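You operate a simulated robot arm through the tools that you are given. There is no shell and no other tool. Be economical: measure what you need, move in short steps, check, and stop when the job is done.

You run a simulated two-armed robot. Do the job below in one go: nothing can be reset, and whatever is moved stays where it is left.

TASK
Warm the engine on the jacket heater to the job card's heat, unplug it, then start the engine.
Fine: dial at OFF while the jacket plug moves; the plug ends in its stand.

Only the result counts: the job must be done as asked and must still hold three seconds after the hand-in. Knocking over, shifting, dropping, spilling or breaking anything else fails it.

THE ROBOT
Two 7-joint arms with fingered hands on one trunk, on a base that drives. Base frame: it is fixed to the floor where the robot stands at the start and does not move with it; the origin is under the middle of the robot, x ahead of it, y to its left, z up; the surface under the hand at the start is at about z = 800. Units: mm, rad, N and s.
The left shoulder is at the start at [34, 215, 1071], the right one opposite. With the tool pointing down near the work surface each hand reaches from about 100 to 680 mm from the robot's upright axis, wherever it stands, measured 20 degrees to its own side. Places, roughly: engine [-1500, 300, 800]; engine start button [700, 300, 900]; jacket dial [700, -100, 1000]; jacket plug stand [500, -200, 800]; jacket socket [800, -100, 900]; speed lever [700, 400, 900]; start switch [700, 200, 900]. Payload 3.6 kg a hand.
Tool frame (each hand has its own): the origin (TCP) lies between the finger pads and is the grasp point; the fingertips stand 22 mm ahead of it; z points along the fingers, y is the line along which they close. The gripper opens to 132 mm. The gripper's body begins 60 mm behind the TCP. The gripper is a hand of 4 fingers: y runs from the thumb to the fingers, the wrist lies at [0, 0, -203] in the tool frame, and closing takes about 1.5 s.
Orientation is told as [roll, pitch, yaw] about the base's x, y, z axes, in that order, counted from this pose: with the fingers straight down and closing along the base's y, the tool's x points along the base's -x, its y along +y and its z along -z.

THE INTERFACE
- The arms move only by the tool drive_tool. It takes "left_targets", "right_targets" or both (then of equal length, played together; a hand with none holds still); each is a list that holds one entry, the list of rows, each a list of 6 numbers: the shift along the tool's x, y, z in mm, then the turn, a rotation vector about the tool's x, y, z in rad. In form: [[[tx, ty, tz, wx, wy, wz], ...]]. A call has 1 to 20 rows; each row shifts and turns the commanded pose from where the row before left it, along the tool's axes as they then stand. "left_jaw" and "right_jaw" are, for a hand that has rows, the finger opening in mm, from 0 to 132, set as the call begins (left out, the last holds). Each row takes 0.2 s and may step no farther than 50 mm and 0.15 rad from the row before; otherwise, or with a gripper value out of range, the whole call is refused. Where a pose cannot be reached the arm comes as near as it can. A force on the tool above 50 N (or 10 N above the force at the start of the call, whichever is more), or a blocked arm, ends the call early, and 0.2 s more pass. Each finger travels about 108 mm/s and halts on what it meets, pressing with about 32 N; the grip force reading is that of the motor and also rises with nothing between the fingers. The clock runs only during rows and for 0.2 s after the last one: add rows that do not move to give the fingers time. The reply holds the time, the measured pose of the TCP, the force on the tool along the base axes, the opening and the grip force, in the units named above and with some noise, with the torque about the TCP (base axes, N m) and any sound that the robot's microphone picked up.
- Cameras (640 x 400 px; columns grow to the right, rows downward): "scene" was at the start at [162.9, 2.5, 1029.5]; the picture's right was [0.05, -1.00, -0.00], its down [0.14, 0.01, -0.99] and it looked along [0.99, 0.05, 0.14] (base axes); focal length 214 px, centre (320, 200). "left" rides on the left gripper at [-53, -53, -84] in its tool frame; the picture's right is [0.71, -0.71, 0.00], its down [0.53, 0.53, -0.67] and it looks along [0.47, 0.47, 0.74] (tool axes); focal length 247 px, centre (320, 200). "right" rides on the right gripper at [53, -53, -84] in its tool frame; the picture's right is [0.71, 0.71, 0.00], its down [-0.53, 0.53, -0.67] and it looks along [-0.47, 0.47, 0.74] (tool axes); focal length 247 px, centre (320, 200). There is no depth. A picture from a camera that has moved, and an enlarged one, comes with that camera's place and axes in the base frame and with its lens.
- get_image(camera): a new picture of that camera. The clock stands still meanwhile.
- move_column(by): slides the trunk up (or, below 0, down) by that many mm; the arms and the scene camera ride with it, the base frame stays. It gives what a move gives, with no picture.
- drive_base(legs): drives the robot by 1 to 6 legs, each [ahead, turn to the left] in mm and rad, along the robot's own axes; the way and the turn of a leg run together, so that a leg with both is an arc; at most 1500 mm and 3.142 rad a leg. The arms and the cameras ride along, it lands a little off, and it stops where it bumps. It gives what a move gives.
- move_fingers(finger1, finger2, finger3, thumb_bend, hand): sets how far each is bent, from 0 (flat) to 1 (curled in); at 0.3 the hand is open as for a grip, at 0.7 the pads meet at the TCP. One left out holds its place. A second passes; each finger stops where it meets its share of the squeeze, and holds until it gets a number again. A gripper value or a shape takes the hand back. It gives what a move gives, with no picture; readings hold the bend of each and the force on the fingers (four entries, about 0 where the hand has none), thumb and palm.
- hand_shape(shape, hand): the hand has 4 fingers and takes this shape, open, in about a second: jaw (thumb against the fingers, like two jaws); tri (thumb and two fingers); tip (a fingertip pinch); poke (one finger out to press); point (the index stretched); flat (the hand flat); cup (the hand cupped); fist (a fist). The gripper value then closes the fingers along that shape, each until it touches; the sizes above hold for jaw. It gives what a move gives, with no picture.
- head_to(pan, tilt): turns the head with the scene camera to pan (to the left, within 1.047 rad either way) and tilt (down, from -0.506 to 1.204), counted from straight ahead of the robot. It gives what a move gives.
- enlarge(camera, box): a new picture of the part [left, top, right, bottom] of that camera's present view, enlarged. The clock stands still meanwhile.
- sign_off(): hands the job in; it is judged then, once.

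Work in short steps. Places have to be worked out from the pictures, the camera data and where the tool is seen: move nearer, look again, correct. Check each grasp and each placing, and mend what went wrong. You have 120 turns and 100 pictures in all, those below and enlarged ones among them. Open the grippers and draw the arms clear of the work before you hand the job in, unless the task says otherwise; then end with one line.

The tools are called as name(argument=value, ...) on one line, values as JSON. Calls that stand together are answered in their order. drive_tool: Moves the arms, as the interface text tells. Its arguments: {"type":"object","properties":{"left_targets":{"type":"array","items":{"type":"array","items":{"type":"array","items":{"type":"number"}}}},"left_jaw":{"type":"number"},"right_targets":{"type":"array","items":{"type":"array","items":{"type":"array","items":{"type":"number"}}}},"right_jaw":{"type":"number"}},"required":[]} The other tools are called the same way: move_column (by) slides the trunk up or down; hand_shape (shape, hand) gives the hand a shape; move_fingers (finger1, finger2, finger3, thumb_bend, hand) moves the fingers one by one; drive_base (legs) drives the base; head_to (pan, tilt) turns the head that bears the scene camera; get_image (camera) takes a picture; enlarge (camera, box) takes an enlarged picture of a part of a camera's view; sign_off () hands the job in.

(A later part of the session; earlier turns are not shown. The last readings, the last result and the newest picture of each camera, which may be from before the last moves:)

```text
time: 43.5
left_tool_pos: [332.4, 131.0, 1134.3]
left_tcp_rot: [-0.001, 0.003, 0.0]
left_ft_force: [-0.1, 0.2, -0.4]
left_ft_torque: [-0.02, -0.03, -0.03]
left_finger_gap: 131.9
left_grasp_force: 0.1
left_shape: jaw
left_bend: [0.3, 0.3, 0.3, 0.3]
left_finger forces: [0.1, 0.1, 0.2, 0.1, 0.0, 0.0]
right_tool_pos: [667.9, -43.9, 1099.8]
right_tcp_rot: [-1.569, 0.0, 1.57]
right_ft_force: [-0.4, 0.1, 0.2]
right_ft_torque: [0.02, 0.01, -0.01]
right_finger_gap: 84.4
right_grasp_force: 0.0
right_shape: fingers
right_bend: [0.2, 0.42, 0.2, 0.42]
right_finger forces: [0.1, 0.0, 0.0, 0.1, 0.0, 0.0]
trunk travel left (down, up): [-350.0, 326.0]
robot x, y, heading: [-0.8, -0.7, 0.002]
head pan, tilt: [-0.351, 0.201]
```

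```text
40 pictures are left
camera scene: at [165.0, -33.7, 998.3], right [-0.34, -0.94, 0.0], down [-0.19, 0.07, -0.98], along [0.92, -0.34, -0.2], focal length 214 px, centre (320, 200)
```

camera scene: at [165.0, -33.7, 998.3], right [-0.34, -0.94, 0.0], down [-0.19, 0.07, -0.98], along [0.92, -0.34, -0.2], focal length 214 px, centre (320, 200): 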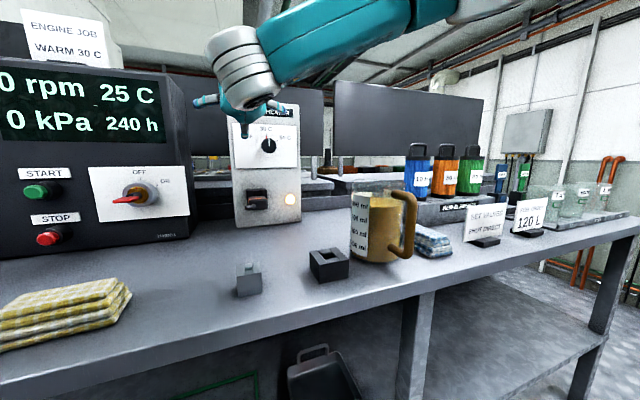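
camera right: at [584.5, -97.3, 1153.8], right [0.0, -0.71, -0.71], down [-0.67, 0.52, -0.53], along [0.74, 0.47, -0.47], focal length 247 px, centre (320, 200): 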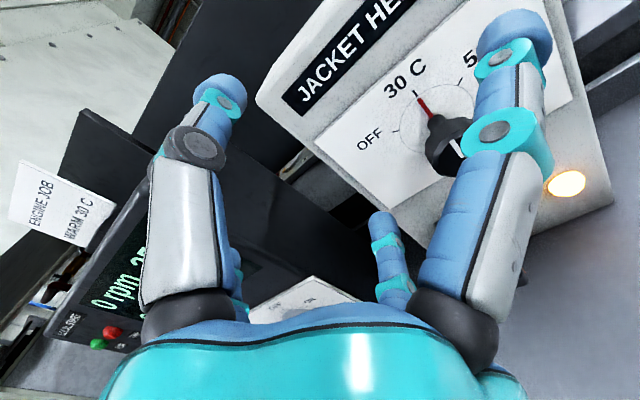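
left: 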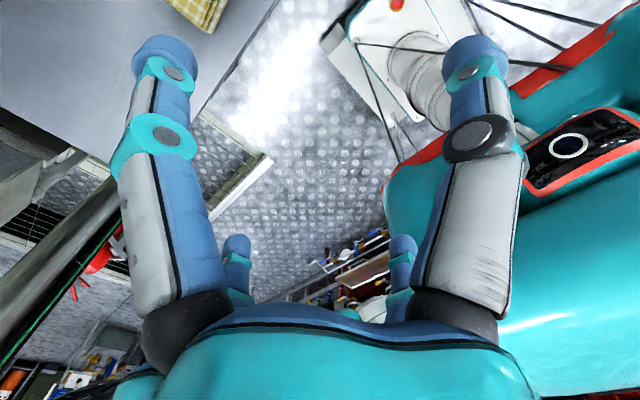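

The dial clicked into 30 C and the display already reads 25 C. I'll position the hand in front of the knob while it warms.

drive_tool(right_targets=[[[18, 26, -10, 0, 0, 0], [18, 26, -10, 0, 0, 0], [17, 26, 0, 0, 0, 0], [0, 0, 0, 0, 0, 0.15], [0, 0, 0, 0, 0, 0.15], [0, 0, 0, 0, 0, 0], [0, 0, 0, 0, 0, 0], [0, 0, 0, 0, 0, 0], [0, 0, 0, 0, 0, 0]]])

get_image(camera="scene")

get_image(camera="right")

```text
time: 45.5
left_tool_pos: [331.2, 132.2, 1135.3]
left_tcp_rot: [0.0, 0.001, 0.001]
left_ft_force: [0.5, -0.3, 0.0]
left_ft_torque: [0.03, -0.02, -0.01]
left_finger_gap: 132.0
left_grasp_force: 0.0
left_shape: jaw
left_bend: [0.3, 0.3, 0.3, 0.3]
left_finger forces: [0.0, 0.0, 0.0, 0.0, 0.0, 0.0]
right_tool_pos: [647.5, -97.5, 1021.5]
right_tcp_rot: [-1.572, -0.3, 1.571]
right_ft_force: [0.3, 0.4, -0.8]
right_ft_torque: [-0.03, 0.03, 0.0]
right_finger_gap: 84.2
right_grasp_force: 0.0
right_shape: fingers
right_bend: [0.2, 0.42, 0.2, 0.42]
right_finger forces: [0.0, 0.0, 0.1, 0.1, 0.1, 0.0]
trunk travel left (down, up): [-350.0, 326.0]
robot x, y, heading: [-1.8, 1.6, 0.005]
head pan, tilt: [-0.351, 0.201]
```

```text
39 pictures are left
camera scene: at [164.9, -33.8, 998.3], right [-0.34, -0.94, 0.0], down [-0.19, 0.07, -0.98], along [0.92, -0.34, -0.2], focal length 214 px, centre (320, 200)
```

scene: 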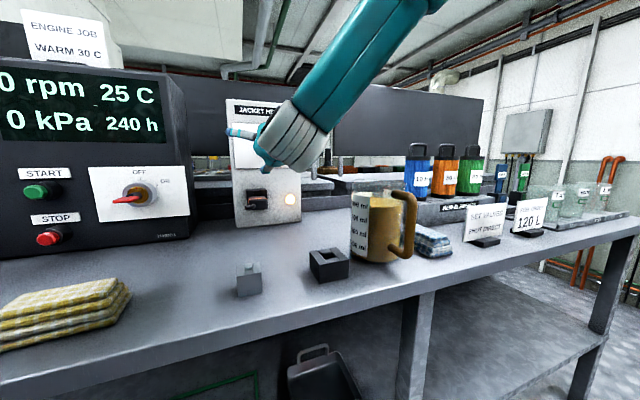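

```text
38 pictures are left
camera right: at [564.3, -163.3, 1058.3], right [0.0, -0.47, -0.88], down [-0.67, 0.66, -0.35], along [0.74, 0.59, -0.31], focal length 247 px, centre (320, 200)
```

right: 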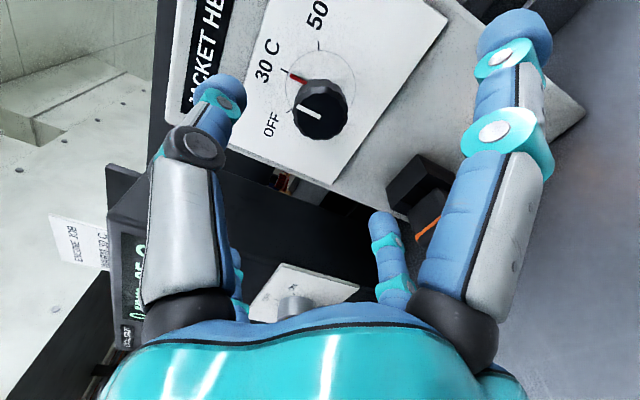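

Still 25 C, so I'll hold still for another few seconds.

drive_tool(right_targets=[[[0, 0, 0, 0, 0, 0], [0, 0, 0, 0, 0, 0], [0, 0, 0, 0, 0, 0], [0, 0, 0, 0, 0, 0], [0, 0, 0, 0, 0, 0], [0, 0, 0, 0, 0, 0], [0, 0, 0, 0, 0, 0], [0, 0, 0, 0, 0, 0], [0, 0, 0, 0, 0, 0], [0, 0, 0, 0, 0, 0], [0, 0, 0, 0, 0, 0], [0, 0, 0, 0, 0, 0], [0, 0, 0, 0, 0, 0], [0, 0, 0, 0, 0, 0], [0, 0, 0, 0, 0, 0], [0, 0, 0, 0, 0, 0], [0, 0, 0, 0, 0, 0], [0, 0, 0, 0, 0, 0], [0, 0, 0, 0, 0, 0], [0, 0, 0, 0, 0, 0]]])

enlarge(camera="scene", box=[0, 60, 320, 240])

```text
time: 49.7
left_tool_pos: [331.6, 131.7, 1135.4]
left_tcp_rot: [0.0, 0.001, 0.0]
left_ft_force: [-0.4, -0.1, -0.1]
left_ft_torque: [-0.04, -0.01, 0.01]
left_finger_gap: 131.8
left_grasp_force: 0.1
left_shape: jaw
left_bend: [0.3, 0.3, 0.3, 0.3]
left_finger forces: [0.0, 0.0, 0.1, 0.0, 0.1, 0.1]
right_tool_pos: [648.3, -97.8, 1022.6]
right_tcp_rot: [-1.571, -0.3, 1.573]
right_ft_force: [0.1, -0.4, 0.7]
right_ft_torque: [-0.02, 0.02, 0.03]
right_finger_gap: 84.2
right_grasp_force: 0.1
right_shape: fingers
right_bend: [0.2, 0.42, 0.2, 0.42]
right_finger forces: [0.1, 0.1, 0.0, 0.1, 0.1, 0.0]
trunk travel left (down, up): [-350.0, 326.0]
robot x, y, heading: [0.0, 0.3, 0.002]
head pan, tilt: [-0.351, 0.201]
```

```text
2.00 times, centred on (160, 150) of scene
camera zoom: at [164.9, -33.7, 998.3], right [-0.34, -0.94, 0.0], down [-0.19, 0.07, -0.98], along [0.92, -0.34, -0.2], focal length 429 px, centre (640, 300)
```

zoom: 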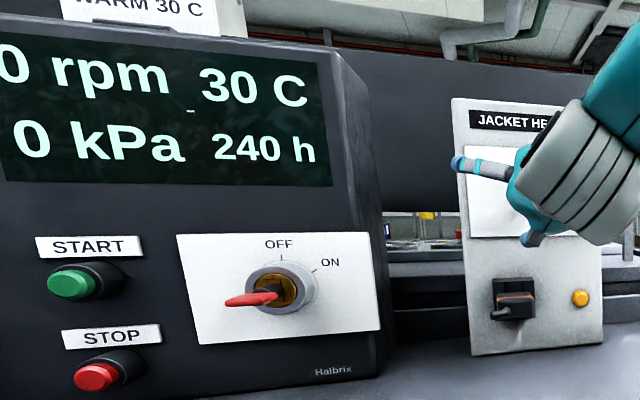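

It reads 30 C and the lamp went out. Now I'll grip the knob again at this +0.3 rad orientation.

drive_tool(right_targets=[[[-0.4, -1.4, 20, 0, 0, 0], [0, 0, 30, 0, 0, 0], [0, 0, 27, 0, 0, 0]]])

move_fingers(hand="right", finger2=0.75, thumb_bend=0.75)

drive_tool(right_targets=[[[0, 0, 0, 0, 0, -0.15], [0, 0, 0, 0, 0, -0.15], [0, 0, 0, 0, 0, -0.15], [0, 0, 0, 0, 0, -0.15]]])

get_image(camera="right")

```text
time: 50.5
left_tool_pos: [331.6, 130.6, 1134.4]
left_tcp_rot: [0.0, 0.0, -0.001]
left_ft_force: [-0.2, -0.1, 0.9]
left_ft_torque: [0.02, -0.04, 0.0]
left_finger_gap: 132.0
left_grasp_force: 0.0
left_shape: jaw
left_bend: [0.3, 0.3, 0.3, 0.3]
left_finger forces: [0.0, 0.0, 0.1, 0.0, 0.0, 0.0]
right_tool_pos: [725.5, -97.5, 1024.7]
right_tcp_rot: [-1.57, -0.3, 1.574]
right_ft_force: [0.0, 0.4, -0.2]
right_ft_torque: [0.04, -0.02, 0.0]
right_finger_gap: 84.2
right_grasp_force: 0.1
right_shape: fingers
right_bend: [0.2, 0.42, 0.2, 0.42]
right_finger forces: [0.0, 0.1, 0.0, 0.0, 0.0, 0.1]
trunk travel left (down, up): [-350.0, 326.0]
robot x, y, heading: [-1.4, -2.8, 0.003]
head pan, tilt: [-0.351, 0.201]
```

```text
time: 51.5
left_tool_pos: [331.9, 131.6, 1134.9]
left_tcp_rot: [-0.001, -0.002, 0.0]
left_ft_force: [1.2, -0.9, 0.6]
left_ft_torque: [0.0, 0.0, 0.03]
left_finger_gap: 131.7
left_grasp_force: 0.1
left_shape: jaw
left_bend: [0.3, 0.3, 0.3, 0.3]
left_finger forces: [0.0, 0.1, 0.0, 0.0, 0.0, 0.0]
right_tool_pos: [725.0, -97.0, 1026.4]
right_tcp_rot: [-1.574, -0.299, 1.571]
right_ft_force: [2.9, -0.6, 8.2]
right_ft_torque: [-0.02, -0.13, -0.01]
right_finger_gap: 72.0
right_grasp_force: 12.2
right_shape: fingers
right_bend: [0.2, 0.6, 0.2, 0.62]
right_finger forces: [0.0, 8.8, 0.0, 0.1, 16.1, 0.0]
trunk travel left (down, up): [-350.0, 326.0]
robot x, y, heading: [-2.0, -1.2, 0.0]
head pan, tilt: [-0.351, 0.201]
```

```text
time: 52.5
left_tool_pos: [331.1, 131.8, 1134.9]
left_tcp_rot: [0.0, 0.002, 0.0]
left_ft_force: [-0.2, -0.6, -0.1]
left_ft_torque: [0.03, 0.02, 0.03]
left_finger_gap: 131.7
left_grasp_force: 0.1
left_shape: jaw
left_bend: [0.3, 0.3, 0.3, 0.3]
left_finger forces: [0.0, 0.1, 0.0, 0.0, 0.0, 0.0]
right_tool_pos: [724.3, -98.1, 1022.7]
right_tcp_rot: [-1.572, 0.302, 1.573]
right_ft_force: [4.1, 0.5, 6.1]
right_ft_torque: [0.05, -0.08, 0.01]
right_finger_gap: 71.7
right_grasp_force: 11.3
right_shape: fingers
right_bend: [0.2, 0.6, 0.2, 0.62]
right_finger forces: [0.0, 8.6, 0.0, 0.0, 14.7, 0.1]
trunk travel left (down, up): [-350.0, 326.0]
robot x, y, heading: [-4.0, 0.3, -0.0]
head pan, tilt: [-0.351, 0.201]
```

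```text
36 pictures are left
camera right: at [641.2, -131.7, 1090.9], right [0.0, -0.89, -0.46], down [-0.67, 0.34, -0.66], along [0.74, 0.31, -0.59], focal length 247 px, centre (320, 200)
```

right: 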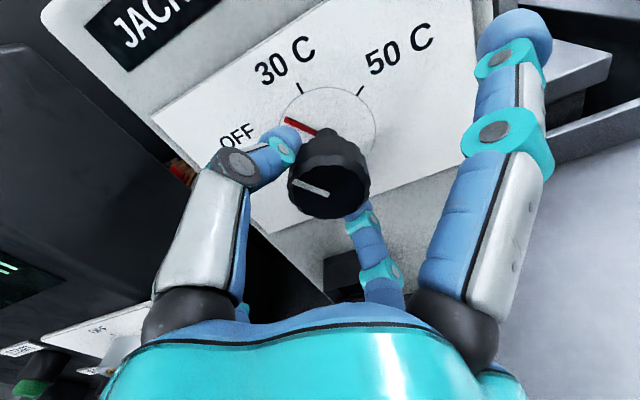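

The knob is following. About 0.45 rad more to reach OFF.

drive_tool(right_targets=[[[0, 0, 0, 0, 0, -0.15], [0, 0, 0, 0, 0, -0.15], [0, 0, 0, 0, 0, -0.15]]])

get_image(camera="right")

```text
time: 53.3
left_tool_pos: [331.5, 130.3, 1135.0]
left_tcp_rot: [0.0, 0.003, -0.001]
left_ft_force: [0.4, -0.2, 0.1]
left_ft_torque: [0.01, 0.02, 0.01]
left_finger_gap: 131.9
left_grasp_force: 0.0
left_shape: jaw
left_bend: [0.3, 0.3, 0.3, 0.3]
left_finger forces: [0.1, 0.0, 0.1, 0.0, 0.1, 0.1]
right_tool_pos: [724.4, -96.9, 1022.6]
right_tcp_rot: [-1.566, 0.753, 1.577]
right_ft_force: [5.7, 2.4, 0.2]
right_ft_torque: [0.08, 0.04, 0.0]
right_finger_gap: 71.3
right_grasp_force: 12.0
right_shape: fingers
right_bend: [0.2, 0.59, 0.2, 0.63]
right_finger forces: [0.0, 11.3, 0.0, 0.0, 12.1, 0.1]
trunk travel left (down, up): [-350.0, 326.0]
robot x, y, heading: [1.6, 1.9, 0.001]
head pan, tilt: [-0.351, 0.201]
```

```text
35 pictures are left
camera right: at [641.3, -99.3, 1098.9], right [0.0, -1.0, -0.03], down [-0.67, 0.02, -0.74], along [0.74, 0.02, -0.67], focal length 247 px, centre (320, 200)
```

right: 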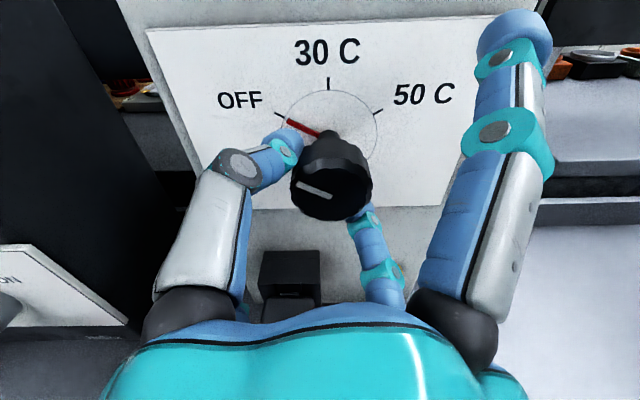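

The pointer is on OFF. Releasing, backing off and rotating the hand back.

move_fingers(hand="right", finger2=0.42, thumb_bend=0.42)

drive_tool(right_targets=[[[0, 0, -25, 0, 0, 0], [0, 0, -35, 0, 0, 0], [0, 0, -45, 0, 0, 0], [0, 0, -20, 0, 0, 0], [0, 0, 0, 0, 0, 0.15], [0, 0, 0, 0, 0, 0.15], [0, 0, 0, 0, 0, 0.15], [0, 0, 0, 0, 0, 0.15], [0, 0, 0, 0, 0, 0.15], [0, 0, 0, 0, 0, 0]]])

get_image(camera="right")

```text
time: 54.3
left_tool_pos: [331.4, 131.0, 1134.0]
left_tcp_rot: [0.001, 0.003, 0.001]
left_ft_force: [-0.5, -0.4, 0.1]
left_ft_torque: [0.0, -0.03, 0.02]
left_finger_gap: 131.8
left_grasp_force: 0.1
left_shape: jaw
left_bend: [0.3, 0.3, 0.3, 0.3]
left_finger forces: [0.1, 0.0, 0.0, 0.0, 0.1, 0.1]
right_tool_pos: [724.1, -96.3, 1023.8]
right_tcp_rot: [-1.572, 0.752, 1.572]
right_ft_force: [0.1, 0.5, 0.1]
right_ft_torque: [0.0, 0.02, 0.03]
right_finger_gap: 84.3
right_grasp_force: 0.1
right_shape: fingers
right_bend: [0.2, 0.42, 0.2, 0.42]
right_finger forces: [0.1, 0.0, 0.1, 0.0, 0.0, 0.1]
trunk travel left (down, up): [-350.0, 326.0]
robot x, y, heading: [2.8, 1.1, 0.003]
head pan, tilt: [-0.351, 0.201]
```

```text
time: 56.5
left_tool_pos: [331.0, 130.4, 1135.1]
left_tcp_rot: [0.003, 0.002, -0.001]
left_ft_force: [0.4, 0.7, 0.1]
left_ft_torque: [-0.02, 0.0, -0.02]
left_finger_gap: 131.9
left_grasp_force: 0.1
left_shape: jaw
left_bend: [0.3, 0.3, 0.3, 0.3]
left_finger forces: [0.1, 0.0, 0.0, 0.1, 0.1, 0.0]
right_tool_pos: [598.8, -98.1, 1023.2]
right_tcp_rot: [-1.569, -0.002, 1.573]
right_ft_force: [0.9, -0.3, -0.1]
right_ft_torque: [0.02, -0.03, 0.02]
right_finger_gap: 84.0
right_grasp_force: 0.0
right_shape: fingers
right_bend: [0.2, 0.42, 0.2, 0.42]
right_finger forces: [0.0, 0.1, 0.0, 0.1, 0.1, 0.1]
trunk travel left (down, up): [-350.0, 326.0]
robot x, y, heading: [-1.5, -0.1, 0.002]
head pan, tilt: [-0.351, 0.201]
```

```text
34 pictures are left
camera right: at [515.7, -151.1, 1077.5], right [0.0, -0.71, -0.71], down [-0.67, 0.53, -0.53], along [0.74, 0.47, -0.47], focal length 247 px, centre (320, 200)
```

right: 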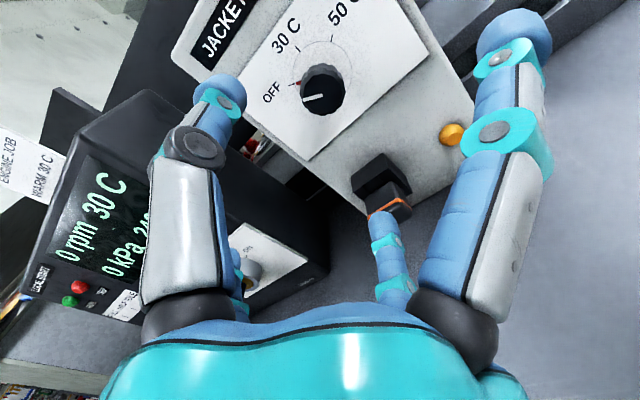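

The dial is at OFF and the lamp is off. Moving to the plug: first level with it at x≈600, then forward.

drive_tool(right_targets=[[[-8, 34, 0, 0, 0, 0], [-8, 34, 0, 0, 0, 0], [-8, 34, 0, 0, 0, 0], [-7, 34.5, 0, 0, 0, 0], [0, 0, 40, 0, 0, 0], [0, 0, 40, 0, 0, 0], [0, 0, 30, 0, 0, 0]]])

get_image(camera="right")

```text
time: 58.1
left_tool_pos: [332.4, 131.4, 1134.3]
left_tcp_rot: [0.001, 0.002, 0.001]
left_ft_force: [-0.7, 1.0, 0.3]
left_ft_torque: [-0.01, 0.0, -0.02]
left_finger_gap: 131.7
left_grasp_force: 0.1
left_shape: jaw
left_bend: [0.3, 0.3, 0.3, 0.3]
left_finger forces: [0.0, 0.1, 0.0, 0.0, 0.1, 0.0]
right_tool_pos: [710.7, -64.4, 886.8]
right_tcp_rot: [-1.571, 0.0, 1.574]
right_ft_force: [-0.5, 0.1, -0.8]
right_ft_torque: [0.0, 0.0, 0.0]
right_finger_gap: 84.5
right_grasp_force: 0.0
right_shape: fingers
right_bend: [0.2, 0.42, 0.2, 0.42]
right_finger forces: [0.0, 0.0, 0.0, 0.0, 0.0, 0.1]
trunk travel left (down, up): [-350.0, 326.0]
robot x, y, heading: [-4.4, 2.4, 0.003]
head pan, tilt: [-0.351, 0.201]
```

```text
33 pictures are left
camera right: at [627.6, -117.6, 940.3], right [0.0, -0.71, -0.71], down [-0.67, 0.52, -0.53], along [0.74, 0.47, -0.47], focal length 247 px, centre (320, 200)
```

right: 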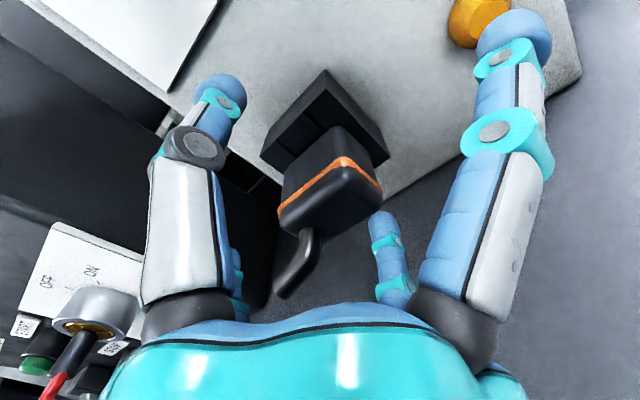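

Plug sits slightly to -y of the hand centre. I'll shift 3 mm, advance 4 mm, and close the pincers.

drive_tool(right_targets=[[[3, 0, 4, 0, 0, 0], [0, 0, 0, 0, 0, 0]]])

move_fingers(hand="right", finger1=0.5, finger2=0.52, thumb_bend=0.52)

move_fingers(hand="right", finger2=0.85, thumb_bend=0.85)

get_image(camera="right")

```text
time: 58.7
left_tool_pos: [331.9, 130.3, 1133.8]
left_tcp_rot: [-0.001, 0.0, 0.0]
left_ft_force: [0.1, 0.0, -0.7]
left_ft_torque: [-0.01, 0.02, 0.0]
left_finger_gap: 131.8
left_grasp_force: 0.1
left_shape: jaw
left_bend: [0.3, 0.3, 0.3, 0.3]
left_finger forces: [0.0, 0.0, 0.0, 0.1, 0.0, 0.0]
right_tool_pos: [715.2, -68.2, 886.0]
right_tcp_rot: [-1.572, 0.0, 1.572]
right_ft_force: [0.6, -0.1, 0.6]
right_ft_torque: [0.01, 0.02, -0.03]
right_finger_gap: 84.5
right_grasp_force: 0.0
right_shape: fingers
right_bend: [0.2, 0.42, 0.2, 0.42]
right_finger forces: [0.0, 0.0, 0.0, 0.0, 0.0, 0.0]
trunk travel left (down, up): [-350.0, 326.0]
robot x, y, heading: [-2.3, 1.9, -0.002]
head pan, tilt: [-0.351, 0.201]
```

```text
time: 59.7
left_tool_pos: [330.8, 131.1, 1134.9]
left_tcp_rot: [-0.001, 0.002, 0.001]
left_ft_force: [0.0, -0.4, 0.0]
left_ft_torque: [-0.02, 0.01, 0.01]
left_finger_gap: 132.0
left_grasp_force: 0.1
left_shape: jaw
left_bend: [0.3, 0.3, 0.3, 0.3]
left_finger forces: [0.0, 0.0, 0.0, 0.0, 0.0, 0.1]
right_tool_pos: [714.4, -69.0, 887.4]
right_tcp_rot: [-1.573, 0.0, 1.574]
right_ft_force: [0.3, 0.5, 0.0]
right_ft_torque: [-0.02, 0.01, -0.01]
right_finger_gap: 38.8
right_grasp_force: 0.2
right_shape: fingers
right_bend: [0.5, 0.52, 0.2, 0.52]
right_finger forces: [0.0, 0.0, 0.1, 0.1, 0.0, 0.0]
trunk travel left (down, up): [-350.0, 326.0]
robot x, y, heading: [-0.5, 1.1, 0.006]
head pan, tilt: [-0.351, 0.201]
```

```text
time: 60.7
left_tool_pos: [331.2, 131.0, 1134.3]
left_tcp_rot: [0.001, -0.001, -0.001]
left_ft_force: [-0.2, 0.4, -0.1]
left_ft_torque: [-0.02, 0.01, -0.01]
left_finger_gap: 131.8
left_grasp_force: 0.0
left_shape: jaw
left_bend: [0.3, 0.3, 0.3, 0.3]
left_finger forces: [0.0, 0.0, 0.0, 0.1, 0.0, 0.0]
right_tool_pos: [715.4, -68.3, 889.2]
right_tcp_rot: [-1.576, 0.002, 1.572]
right_ft_force: [3.5, 0.4, 7.2]
right_ft_torque: [-0.03, -0.04, 0.02]
right_finger_gap: 27.0
right_grasp_force: 14.0
right_shape: fingers
right_bend: [0.5, 0.59, 0.2, 0.65]
right_finger forces: [0.0, 10.1, 0.1, 0.0, 18.1, 0.1]
trunk travel left (down, up): [-350.0, 326.0]
robot x, y, heading: [1.1, -0.3, -0.0]
head pan, tilt: [-0.351, 0.201]
```

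```text
32 pictures are left
camera right: at [631.2, -121.2, 942.3], right [0.0, -0.71, -0.71], down [-0.67, 0.53, -0.53], along [0.75, 0.47, -0.47], focal length 247 px, centre (320, 200)
```

right: 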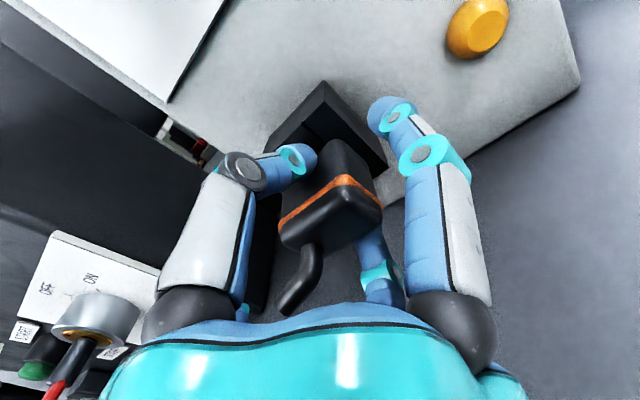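

Gripped, with the hand slightly low. I'll raise 2 mm and pull straight back.

drive_tool(right_targets=[[[0, -2, 0, 0, 0, 0], [0, 0, -6, 0, 0, 0], [0, 0, -8, 0, 0, 0], [0, 0, -10, 0, 0, 0], [0, 0, -10, 0, 0, 0], [0, 0, -10, 0, 0, 0], [0, 0, -16, 0, 0, 0]]])

get_image(camera="right")

```text
time: 62.3
left_tool_pos: [331.3, 131.0, 1135.0]
left_tcp_rot: [-0.001, 0.0, -0.001]
left_ft_force: [-0.2, -0.8, 0.8]
left_ft_torque: [-0.02, 0.01, 0.01]
left_finger_gap: 131.9
left_grasp_force: 0.0
left_shape: jaw
left_bend: [0.3, 0.3, 0.3, 0.3]
left_finger forces: [0.1, 0.0, 0.0, 0.0, 0.0, 0.0]
right_tool_pos: [651.7, -69.2, 887.3]
right_tcp_rot: [-1.571, 0.0, 1.574]
right_ft_force: [-0.5, 0.3, -0.2]
right_ft_torque: [-0.01, 0.0, 0.02]
right_finger_gap: 32.3
right_grasp_force: 0.0
right_shape: fingers
right_bend: [0.5, 0.66, 0.2, 0.85]
right_finger forces: [0.0, 0.1, 0.1, 0.1, 0.1, 0.0]
trunk travel left (down, up): [-350.0, 326.0]
robot x, y, heading: [-2.1, -2.2, -0.002]
head pan, tilt: [-0.351, 0.201]
```

```text
31 pictures are left
camera right: at [568.6, -122.1, 942.2], right [0.0, -0.71, -0.71], down [-0.67, 0.52, -0.53], along [0.74, 0.47, -0.47], focal length 247 px, centre (320, 200)
```

right: 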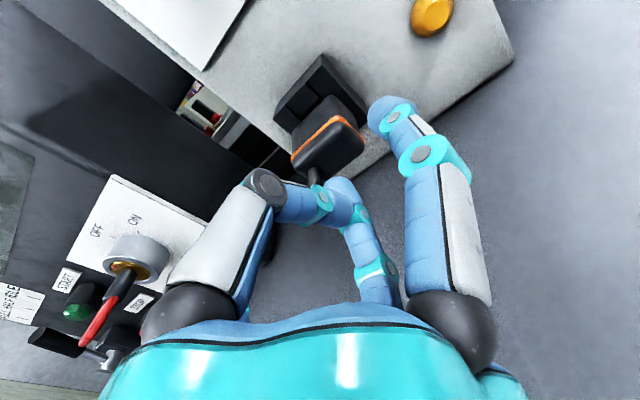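

The fingers slipped off and the plug stayed in. I need a firmer grip: I'll take the "tip" shape and squeeze with the gripper value, which presses with up to 32 N.

hand_shape(hand="right", shape="tip")

drive_tool(right_targets=[[[0, 0, 30, 0, 0, 0], [0, 0, 32, 0, 0, 0], [0, 0, 0, 0, 0, 0]]])

drive_tool(right_targets=[[[0, 0, 0, 0, 0, 0], [0, 0, 0, 0, 0, 0], [0, 0, 0, 0, 0, 0], [0, 0, 0, 0, 0, 0], [0, 0, 0, 0, 0, 0], [0, 0, 0, 0, 0, 0], [0, 0, 0, 0, 0, 0], [0, 0, 0, 0, 0, 0]]], right_jaw=0)

get_image(camera="right")

```text
time: 63.2
left_tool_pos: [331.8, 130.9, 1134.5]
left_tcp_rot: [0.0, 0.002, 0.0]
left_ft_force: [-0.5, 0.5, -0.1]
left_ft_torque: [-0.02, -0.02, -0.02]
left_finger_gap: 132.1
left_grasp_force: 0.0
left_shape: jaw
left_bend: [0.3, 0.3, 0.3, 0.3]
left_finger forces: [0.0, 0.1, 0.0, 0.1, 0.0, 0.0]
right_tool_pos: [654.0, -70.4, 888.3]
right_tcp_rot: [-1.573, 0.0, 1.572]
right_ft_force: [-0.3, 0.4, 0.2]
right_ft_torque: [0.0, -0.03, 0.0]
right_finger_gap: 132.2
right_grasp_force: 0.1
right_shape: tip
right_bend: [0.11, 0.3, 0.11, 0.3]
right_finger forces: [0.1, 0.1, 0.1, 0.1, 0.0, 0.1]
trunk travel left (down, up): [-350.0, 326.0]
robot x, y, heading: [-1.7, 1.1, 0.002]
head pan, tilt: [-0.351, 0.201]
```

```text
time: 64.0
left_tool_pos: [331.1, 130.7, 1134.7]
left_tcp_rot: [0.001, 0.0, 0.0]
left_ft_force: [-0.1, 0.3, 0.4]
left_ft_torque: [0.02, -0.04, 0.0]
left_finger_gap: 132.1
left_grasp_force: 0.0
left_shape: jaw
left_bend: [0.3, 0.3, 0.3, 0.3]
left_finger forces: [0.0, 0.0, 0.0, 0.1, 0.0, 0.0]
right_tool_pos: [715.7, -69.2, 887.9]
right_tcp_rot: [-1.572, 0.0, 1.572]
right_ft_force: [-0.3, -0.4, 0.1]
right_ft_torque: [0.0, -0.02, -0.03]
right_finger_gap: 132.1
right_grasp_force: 0.1
right_shape: tip
right_bend: [0.11, 0.3, 0.11, 0.3]
right_finger forces: [0.1, 0.0, 0.0, 0.0, 0.0, 0.0]
trunk travel left (down, up): [-350.0, 326.0]
robot x, y, heading: [-0.1, 0.3, 0.003]
head pan, tilt: [-0.351, 0.201]
```

```text
time: 65.8
left_tool_pos: [331.9, 132.2, 1133.9]
left_tcp_rot: [-0.001, 0.001, 0.0]
left_ft_force: [0.2, -0.1, -1.4]
left_ft_torque: [-0.01, -0.01, -0.05]
left_finger_gap: 131.9
left_grasp_force: 0.0
left_shape: jaw
left_bend: [0.3, 0.3, 0.3, 0.3]
left_finger forces: [0.0, 0.1, 0.0, 0.1, 0.0, 0.0]
right_tool_pos: [715.4, -70.1, 889.3]
right_tcp_rot: [-1.571, 0.0, 1.572]
right_ft_force: [3.1, -0.2, 1.6]
right_ft_torque: [0.0, -0.12, 0.01]
right_finger_gap: 22.3
right_grasp_force: 32.2
right_shape: tip
right_bend: [0.27, 0.78, 0.27, 0.7]
right_finger forces: [0.0, 28.5, 0.1, 0.1, 29.7, 0.1]
trunk travel left (down, up): [-350.0, 326.0]
robot x, y, heading: [-2.2, 0.5, 0.003]
head pan, tilt: [-0.351, 0.201]
```

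```text
30 pictures are left
camera right: at [631.5, -122.0, 943.4], right [0.0, -0.71, -0.71], down [-0.67, 0.52, -0.53], along [0.74, 0.47, -0.47], focal length 247 px, centre (320, 200)
```

right: 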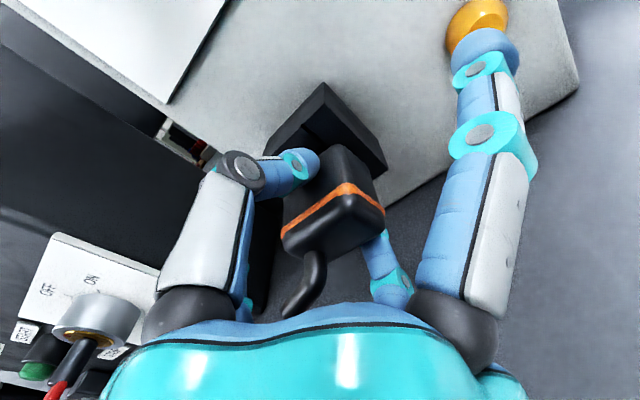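

Now about 29 N on each side. Pulling straight back.

drive_tool(right_targets=[[[0, 0, -5, 0, 0, 0], [0, 0, -5, 0, 0, 0], [0, 0, -6, 0, 0, 0], [0, 0, -8, 0, 0, 0], [0, 0, -10, 0, 0, 0], [0, 0, -10, 0, 0, 0], [0, 0, -16, 0, 0, 0]]])

get_image(camera="right")

```text
time: 67.4
left_tool_pos: [331.7, 130.7, 1135.3]
left_tcp_rot: [0.001, 0.0, -0.001]
left_ft_force: [-0.1, 0.3, 0.4]
left_ft_torque: [-0.01, -0.03, -0.02]
left_finger_gap: 132.2
left_grasp_force: 0.1
left_shape: jaw
left_bend: [0.3, 0.3, 0.3, 0.3]
left_finger forces: [0.0, 0.1, 0.1, 0.1, 0.0, 0.1]
right_tool_pos: [656.7, -68.5, 888.4]
right_tcp_rot: [-1.573, 0.0, 1.574]
right_ft_force: [0.2, -0.5, -0.7]
right_ft_torque: [0.0, 0.02, 0.02]
right_finger_gap: 21.9
right_grasp_force: 31.7
right_shape: tip
right_bend: [0.27, 0.78, 0.27, 0.7]
right_finger forces: [0.0, 29.6, 0.0, 0.0, 28.9, 0.0]
trunk travel left (down, up): [-350.0, 326.0]
robot x, y, heading: [0.5, 1.8, -0.0]
head pan, tilt: [-0.351, 0.201]
```

```text
29 pictures are left
camera right: at [572.1, -121.1, 942.6], right [0.0, -0.71, -0.71], down [-0.67, 0.52, -0.53], along [0.74, 0.47, -0.47], focal length 247 px, centre (320, 200)
```

right: 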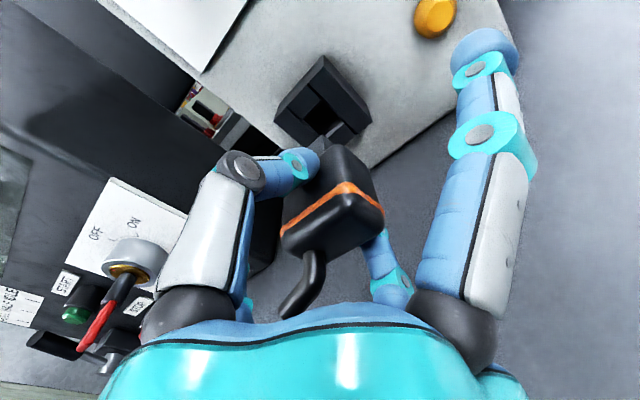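

The plug is out and firmly held. Finger1 must tuck in to clear the beaker at the stand, so I'll test that here and watch the grip force.

move_fingers(hand="right", finger1=0.48)

enlarge(camera="right", box=[230, 40, 430, 260])

```text
time: 68.4
left_tool_pos: [331.5, 131.1, 1134.9]
left_tcp_rot: [-0.001, 0.002, 0.0]
left_ft_force: [-0.2, 0.1, -0.1]
left_ft_torque: [0.01, -0.02, -0.02]
left_finger_gap: 131.8
left_grasp_force: 0.0
left_shape: jaw
left_bend: [0.3, 0.3, 0.3, 0.3]
left_finger forces: [0.0, 0.1, 0.1, 0.1, 0.0, 0.0]
right_tool_pos: [655.5, -68.1, 887.7]
right_tcp_rot: [-1.57, 0.001, 1.571]
right_ft_force: [-0.1, 0.4, -0.3]
right_ft_torque: [0.0, 0.04, -0.01]
right_finger_gap: 30.0
right_grasp_force: 29.3
right_shape: fingers
right_bend: [0.48, 0.78, 0.27, 0.7]
right_finger forces: [0.0, 29.6, 0.0, 0.1, 29.0, 0.1]
trunk travel left (down, up): [-350.0, 326.0]
robot x, y, heading: [-0.9, -1.6, 0.007]
head pan, tilt: [-0.351, 0.201]
```

```text
1.82 times, centred on (330, 150) of right
camera zoom: at [572.5, -121.3, 942.2], right [0.0, -0.71, -0.71], down [-0.67, 0.52, -0.53], along [0.74, 0.47, -0.47], focal length 449 px, centre (302, 291)
```

zoom: 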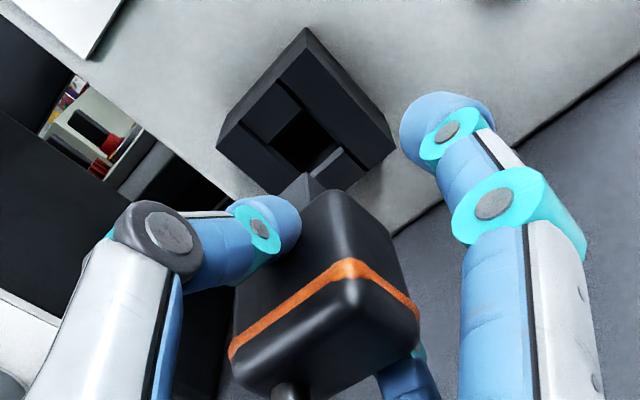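

The grip holds at 29 N. I'll retreat, rise to z≈1010, and pitch the fingers down again, reversing the earlier path.

drive_tool(right_targets=[[[0, 0, -28, 0, 0, 0], [0, 0, -28, 0, 0, 0], [11, -31, 0, 0, 0, 0], [11, -31, 0, 0, 0, 0], [11, -31, 0, 0, 0, 0], [12, -31, 0, 0, 0, 0], [0, 0, 0, -0.15, 0, 0], [0, 0, 0, -0.15, 0, 0], [0, 0, 0, -0.15, 0, 0], [0, 0, 0, -0.15, 0, 0], [0, 0, 0, -0.15, 0, 0], [0, 0, 0, -0.15, 0, 0], [0, 0, 0, -0.15, 0, 0], [0, 0, 0, -0.15, 0, 0], [0, 0, 0, -0.15, 0, 0], [0, 0, 0, -0.15, 0, 0], [0, 0, 0, -0.0708, 0, 0]]])

drive_tool(right_targets=[[[11, 23, 0, 0, 0, 0], [11, 23, 0, 0, 0, 0], [11, 23, 0, 0, 0, 0], [11, 23, 0, 0, 0, 0], [11, 23, 0, 0, 0, 0], [0, 0, 30, 0, 0, 0], [0, 0, 30, 0, 0, 0]]])

get_image(camera="right")

```text
time: 72.0
left_tool_pos: [331.5, 130.7, 1134.5]
left_tcp_rot: [0.001, 0.001, -0.001]
left_ft_force: [0.7, 1.0, 0.2]
left_ft_torque: [0.0, 0.02, -0.01]
left_finger_gap: 131.9
left_grasp_force: 0.1
left_shape: jaw
left_bend: [0.3, 0.3, 0.3, 0.3]
left_finger forces: [0.0, 0.0, 0.0, 0.0, 0.1, 0.0]
right_tool_pos: [599.1, -115.2, 1012.5]
right_tcp_rot: [0.001, -0.001, 1.574]
right_ft_force: [-0.2, 0.4, -1.0]
right_ft_torque: [0.0, -0.02, -0.01]
right_finger_gap: 29.9
right_grasp_force: 28.6
right_shape: fingers
right_bend: [0.48, 0.78, 0.27, 0.7]
right_finger forces: [0.0, 28.7, 0.0, 0.0, 28.7, 0.0]
trunk travel left (down, up): [-350.0, 326.0]
robot x, y, heading: [0.3, 0.7, -0.003]
head pan, tilt: [-0.351, 0.201]
```

```text
time: 73.6
left_tool_pos: [330.9, 130.7, 1133.6]
left_tcp_rot: [0.002, 0.001, -0.001]
left_ft_force: [0.4, 1.3, 0.7]
left_ft_torque: [0.0, 0.02, 0.0]
left_finger_gap: 131.9
left_grasp_force: 0.0
left_shape: jaw
left_bend: [0.3, 0.3, 0.3, 0.3]
left_finger forces: [0.0, 0.1, 0.0, 0.1, 0.0, 0.0]
right_tool_pos: [484.1, -170.8, 952.0]
right_tcp_rot: [-0.001, 0.0, 1.572]
right_ft_force: [1.1, 0.0, -0.1]
right_ft_torque: [-0.03, -0.01, 0.0]
right_finger_gap: 30.0
right_grasp_force: 28.5
right_shape: fingers
right_bend: [0.48, 0.78, 0.27, 0.7]
right_finger forces: [0.0, 28.6, 0.1, 0.1, 28.6, 0.0]
trunk travel left (down, up): [-350.0, 326.0]
robot x, y, heading: [2.4, -1.6, -0.005]
head pan, tilt: [-0.351, 0.201]
```

```text
27 pictures are left
camera right: at [537.4, -224.1, 1037.8], right [-0.71, -0.71, 0.0], down [-0.53, 0.53, 0.67], along [-0.47, 0.47, -0.74], focal length 247 px, centre (320, 200)
```

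right: 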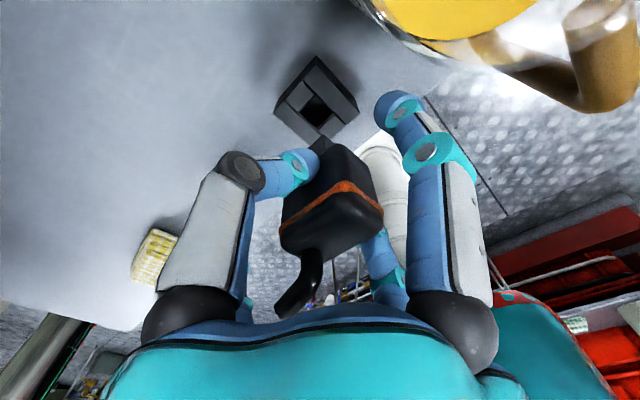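

Hole is at (481.5, -164.6). I'll shift +4.5 mm in y, lower to z≈896 so the pin tip is just above the hole, and zoom.

drive_tool(right_targets=[[[-4.5, 0, 0, 0, 0, 0], [0, 0, 28, 0, 0, 0], [0, 0, 28, 0, 0, 0], [0, 0, 0, 0, 0, 0]]])

enlarge(camera="right", box=[255, 70, 385, 190])

enlarge(camera="scene", box=[270, 170, 410, 300])

```text
time: 74.6
left_tool_pos: [331.0, 132.0, 1135.4]
left_tcp_rot: [0.0, 0.003, 0.0]
left_ft_force: [-0.2, 0.5, -0.2]
left_ft_torque: [0.0, 0.01, -0.01]
left_finger_gap: 131.9
left_grasp_force: 0.2
left_shape: jaw
left_bend: [0.3, 0.3, 0.3, 0.3]
left_finger forces: [0.1, 0.0, 0.0, 0.0, 0.0, 0.1]
right_tool_pos: [483.9, -167.4, 896.3]
right_tcp_rot: [-0.003, 0.001, 1.573]
right_ft_force: [0.9, 0.4, 0.7]
right_ft_torque: [0.0, -0.02, 0.0]
right_finger_gap: 29.7
right_grasp_force: 28.7
right_shape: fingers
right_bend: [0.48, 0.78, 0.27, 0.7]
right_finger forces: [0.0, 28.6, 0.0, 0.0, 28.5, 0.0]
trunk travel left (down, up): [-350.0, 326.0]
robot x, y, heading: [-1.4, -2.3, -0.002]
head pan, tilt: [-0.351, 0.201]
```

```text
3.33 times, centred on (320, 130) of right
camera zoom: at [537.7, -219.1, 981.4], right [-0.71, -0.71, 0.0], down [-0.53, 0.53, 0.67], along [-0.47, 0.47, -0.74], focal length 823 px, centre (320, 433)
```

zoom: 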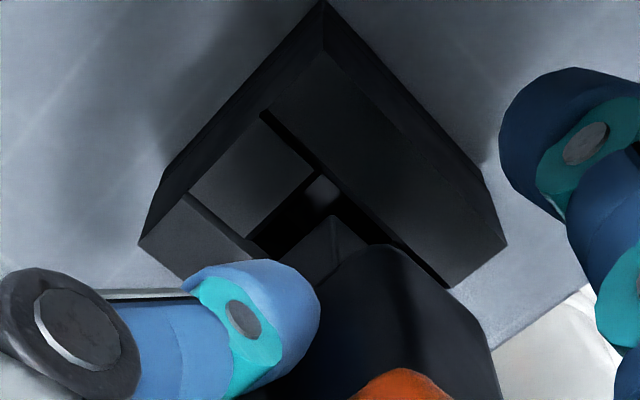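

```text
3.08 times, centred on (340, 235) of scene
camera zoom: at [164.9, -33.8, 998.3], right [-0.34, -0.94, 0.0], down [-0.19, 0.07, -0.98], along [0.92, -0.34, -0.2], focal length 660 px, centre (258, 92)
```

zoom: 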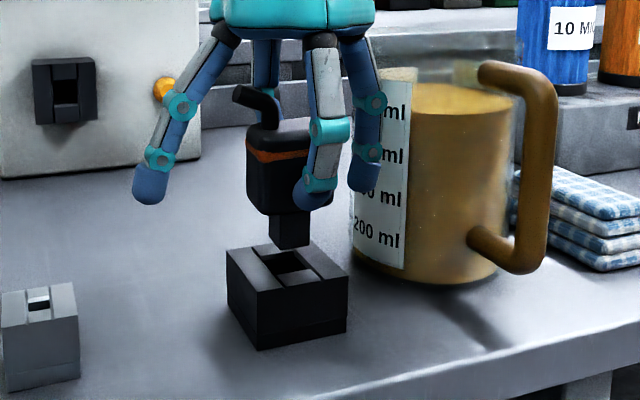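

The pin needs about +2.4 mm in x and +1.7 mm in y. I'll correct that and lower 12 mm to check entry.

drive_tool(right_targets=[[[-1.7, -2.4, 0, 0, 0, 0], [0, 0, 4, 0, 0, 0], [0, 0, 4, 0, 0, 0], [0, 0, 4, 0, 0, 0]]])

enlarge(camera="right", box=[255, 70, 385, 190])

enlarge(camera="scene", box=[300, 190, 370, 280])

```text
time: 75.6
left_tool_pos: [332.1, 131.1, 1134.4]
left_tcp_rot: [-0.002, 0.001, 0.001]
left_ft_force: [0.2, -0.1, -0.5]
left_ft_torque: [0.0, -0.05, -0.03]
left_finger_gap: 131.6
left_grasp_force: 0.0
left_shape: jaw
left_bend: [0.3, 0.3, 0.3, 0.3]
left_finger forces: [0.1, 0.0, 0.0, 0.0, 0.0, 0.1]
right_tool_pos: [486.5, -164.8, 883.7]
right_tcp_rot: [-0.002, 0.001, 1.573]
right_ft_force: [-0.1, -0.8, -0.5]
right_ft_torque: [-0.03, 0.02, 0.01]
right_finger_gap: 29.8
right_grasp_force: 28.4
right_shape: fingers
right_bend: [0.48, 0.78, 0.27, 0.7]
right_finger forces: [0.0, 28.7, 0.0, 0.0, 28.7, 0.0]
trunk travel left (down, up): [-350.0, 326.0]
robot x, y, heading: [-1.6, -0.8, -0.005]
head pan, tilt: [-0.351, 0.201]
```

```text
3.33 times, centred on (320, 130) of right
camera zoom: at [540.8, -217.1, 968.5], right [-0.71, -0.71, 0.0], down [-0.53, 0.53, 0.67], along [-0.47, 0.47, -0.74], focal length 823 px, centre (320, 433)
```

zoom: 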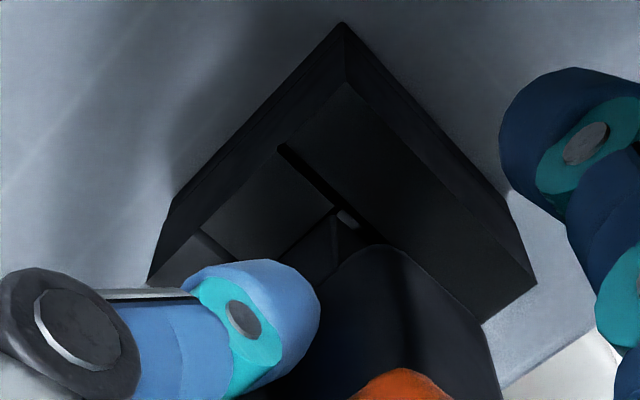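

```text
4.44 times, centred on (335, 235) of scene
camera zoom: at [165.0, -33.8, 998.3], right [-0.34, -0.94, 0.0], down [-0.19, 0.07, -0.98], along [0.92, -0.34, -0.2], focal length 953 px, centre (253, 44)
```

zoom: 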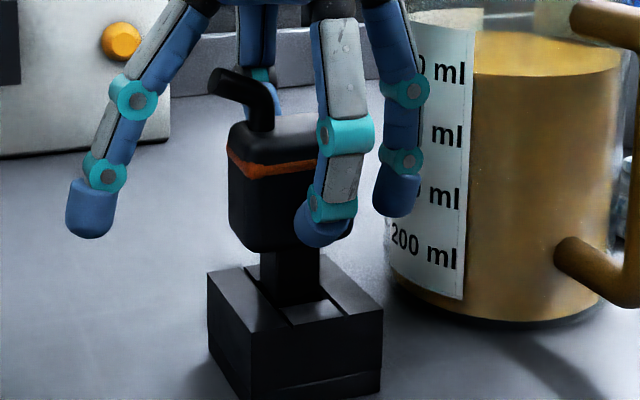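

The pin is at the hole mouth. I'll nudge back half a mm and lower in 3 mm steps.

drive_tool(right_targets=[[[0.4, 0.6, 0, 0, 0, 0], [0, 0, 3, 0, 0, 0], [0, 0, 3, 0, 0, 0], [0, 0, 3, 0, 0, 0], [0, 0, 3, 0, 0, 0]]])

enlarge(camera="scene", box=[300, 190, 370, 280])

```text
time: 76.8
left_tool_pos: [331.2, 130.8, 1135.0]
left_tcp_rot: [0.0, 0.001, 0.001]
left_ft_force: [-0.2, 0.2, -1.2]
left_ft_torque: [0.02, 0.0, -0.04]
left_finger_gap: 131.8
left_grasp_force: 0.1
left_shape: jaw
left_bend: [0.3, 0.3, 0.3, 0.3]
left_finger forces: [0.0, 0.0, 0.0, 0.1, 0.1, 0.1]
right_tool_pos: [487.3, -165.7, 872.2]
right_tcp_rot: [0.001, -0.001, 1.575]
right_ft_force: [-3.4, 0.7, -0.7]
right_ft_torque: [0.01, 0.17, -0.01]
right_finger_gap: 29.9
right_grasp_force: 29.0
right_shape: fingers
right_bend: [0.48, 0.78, 0.27, 0.7]
right_finger forces: [0.0, 30.7, 0.1, 0.0, 27.6, 0.0]
trunk travel left (down, up): [-350.0, 326.0]
robot x, y, heading: [2.1, 2.4, -0.003]
head pan, tilt: [-0.351, 0.201]
```

```text
4.44 times, centred on (335, 235) of scene
camera zoom: at [164.7, -33.8, 998.4], right [-0.34, -0.94, 0.0], down [-0.19, 0.07, -0.98], along [0.92, -0.34, -0.2], focal length 953 px, centre (253, 44)
```

zoom: 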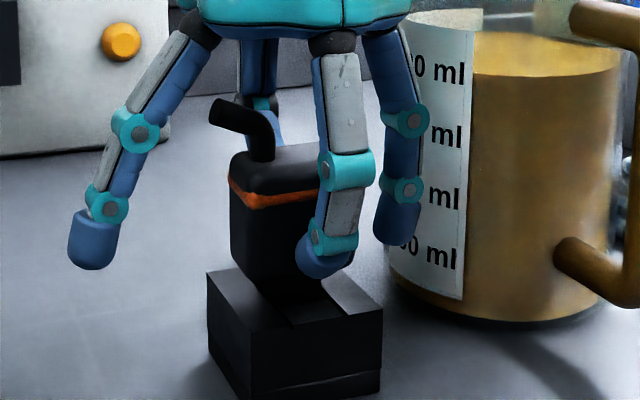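

It's in by about 12 mm with a slight -x side force. I'll shift 0.8 mm and press down to seat it.

drive_tool(right_targets=[[[0, 0.8, 2, 0, 0, 0], [0, 0, 2, 0, 0, 0], [0, 0, 2, 0, 0, 0], [0, 0, 2, 0, 0, 0]]])

enlarge(camera="scene", box=[300, 190, 370, 280])

```text
time: 77.8
left_tool_pos: [330.2, 131.0, 1133.8]
left_tcp_rot: [0.001, -0.002, 0.0]
left_ft_force: [-0.6, -0.3, -0.3]
left_ft_torque: [-0.01, 0.01, 0.0]
left_finger_gap: 131.9
left_grasp_force: 0.0
left_shape: jaw
left_bend: [0.3, 0.3, 0.3, 0.3]
left_finger forces: [0.0, 0.0, 0.0, 0.0, 0.0, 0.0]
right_tool_pos: [486.6, -164.3, 864.6]
right_tcp_rot: [-0.003, 0.0, 1.574]
right_ft_force: [-2.1, -0.5, 1.1]
right_ft_torque: [-0.02, 0.12, -0.01]
right_finger_gap: 29.6
right_grasp_force: 29.7
right_shape: fingers
right_bend: [0.48, 0.78, 0.27, 0.7]
right_finger forces: [0.0, 30.8, 0.0, 0.0, 28.1, 0.1]
trunk travel left (down, up): [-350.0, 326.0]
robot x, y, heading: [1.1, 0.9, -0.001]
head pan, tilt: [-0.351, 0.201]
```

```text
4.44 times, centred on (335, 235) of scene
camera zoom: at [164.6, -33.8, 998.4], right [-0.34, -0.94, 0.0], down [-0.19, 0.07, -0.98], along [0.92, -0.34, -0.2], focal length 953 px, centre (253, 44)
```

zoom: 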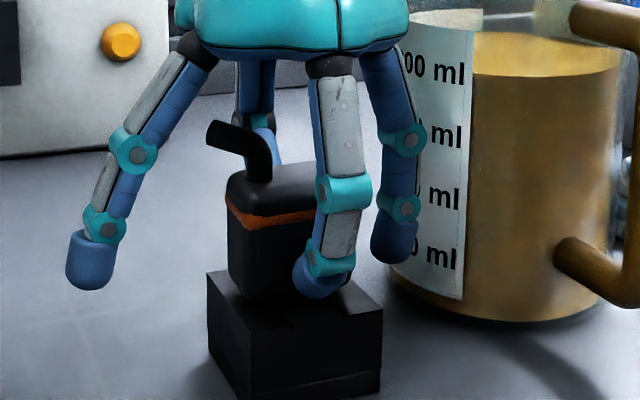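

Still no vertical resistance. Lowering further until it seats.

drive_tool(right_targets=[[[0, 0, 2, 0, 0, 0], [0, 0, 2, 0, 0, 0], [0, 0, 1.5, 0, 0, 0], [0, 0, 1.5, 0, 0, 0]]])

enlarge(camera="scene", box=[300, 190, 370, 280])

```text
time: 78.8
left_tool_pos: [330.0, 130.2, 1134.9]
left_tcp_rot: [0.0, 0.0, 0.0]
left_ft_force: [-1.1, -0.1, -1.0]
left_ft_torque: [-0.01, 0.03, 0.0]
left_finger_gap: 131.8
left_grasp_force: 0.1
left_shape: jaw
left_bend: [0.3, 0.3, 0.3, 0.3]
left_finger forces: [0.0, 0.1, 0.1, 0.0, 0.0, 0.1]
right_tool_pos: [486.1, -164.1, 860.5]
right_tcp_rot: [-0.007, -0.001, 1.57]
right_ft_force: [-0.1, -3.1, 18.3]
right_ft_torque: [-0.05, 0.19, 0.03]
right_finger_gap: 30.0
right_grasp_force: 36.4
right_shape: fingers
right_bend: [0.48, 0.8, 0.27, 0.7]
right_finger forces: [0.0, 36.6, 0.0, 0.0, 36.4, 0.1]
trunk travel left (down, up): [-350.0, 326.0]
robot x, y, heading: [0.3, 0.7, 0.001]
head pan, tilt: [-0.351, 0.201]
```

```text
4.44 times, centred on (335, 235) of scene
camera zoom: at [163.7, -33.7, 998.7], right [-0.34, -0.94, 0.0], down [-0.19, 0.07, -0.98], along [0.92, -0.34, -0.2], focal length 953 px, centre (253, 44)
```

zoom: 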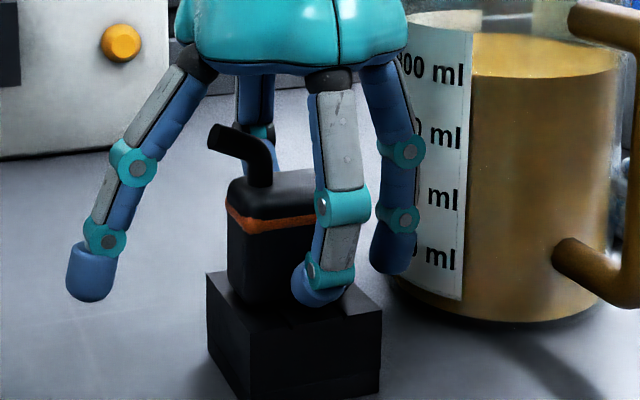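

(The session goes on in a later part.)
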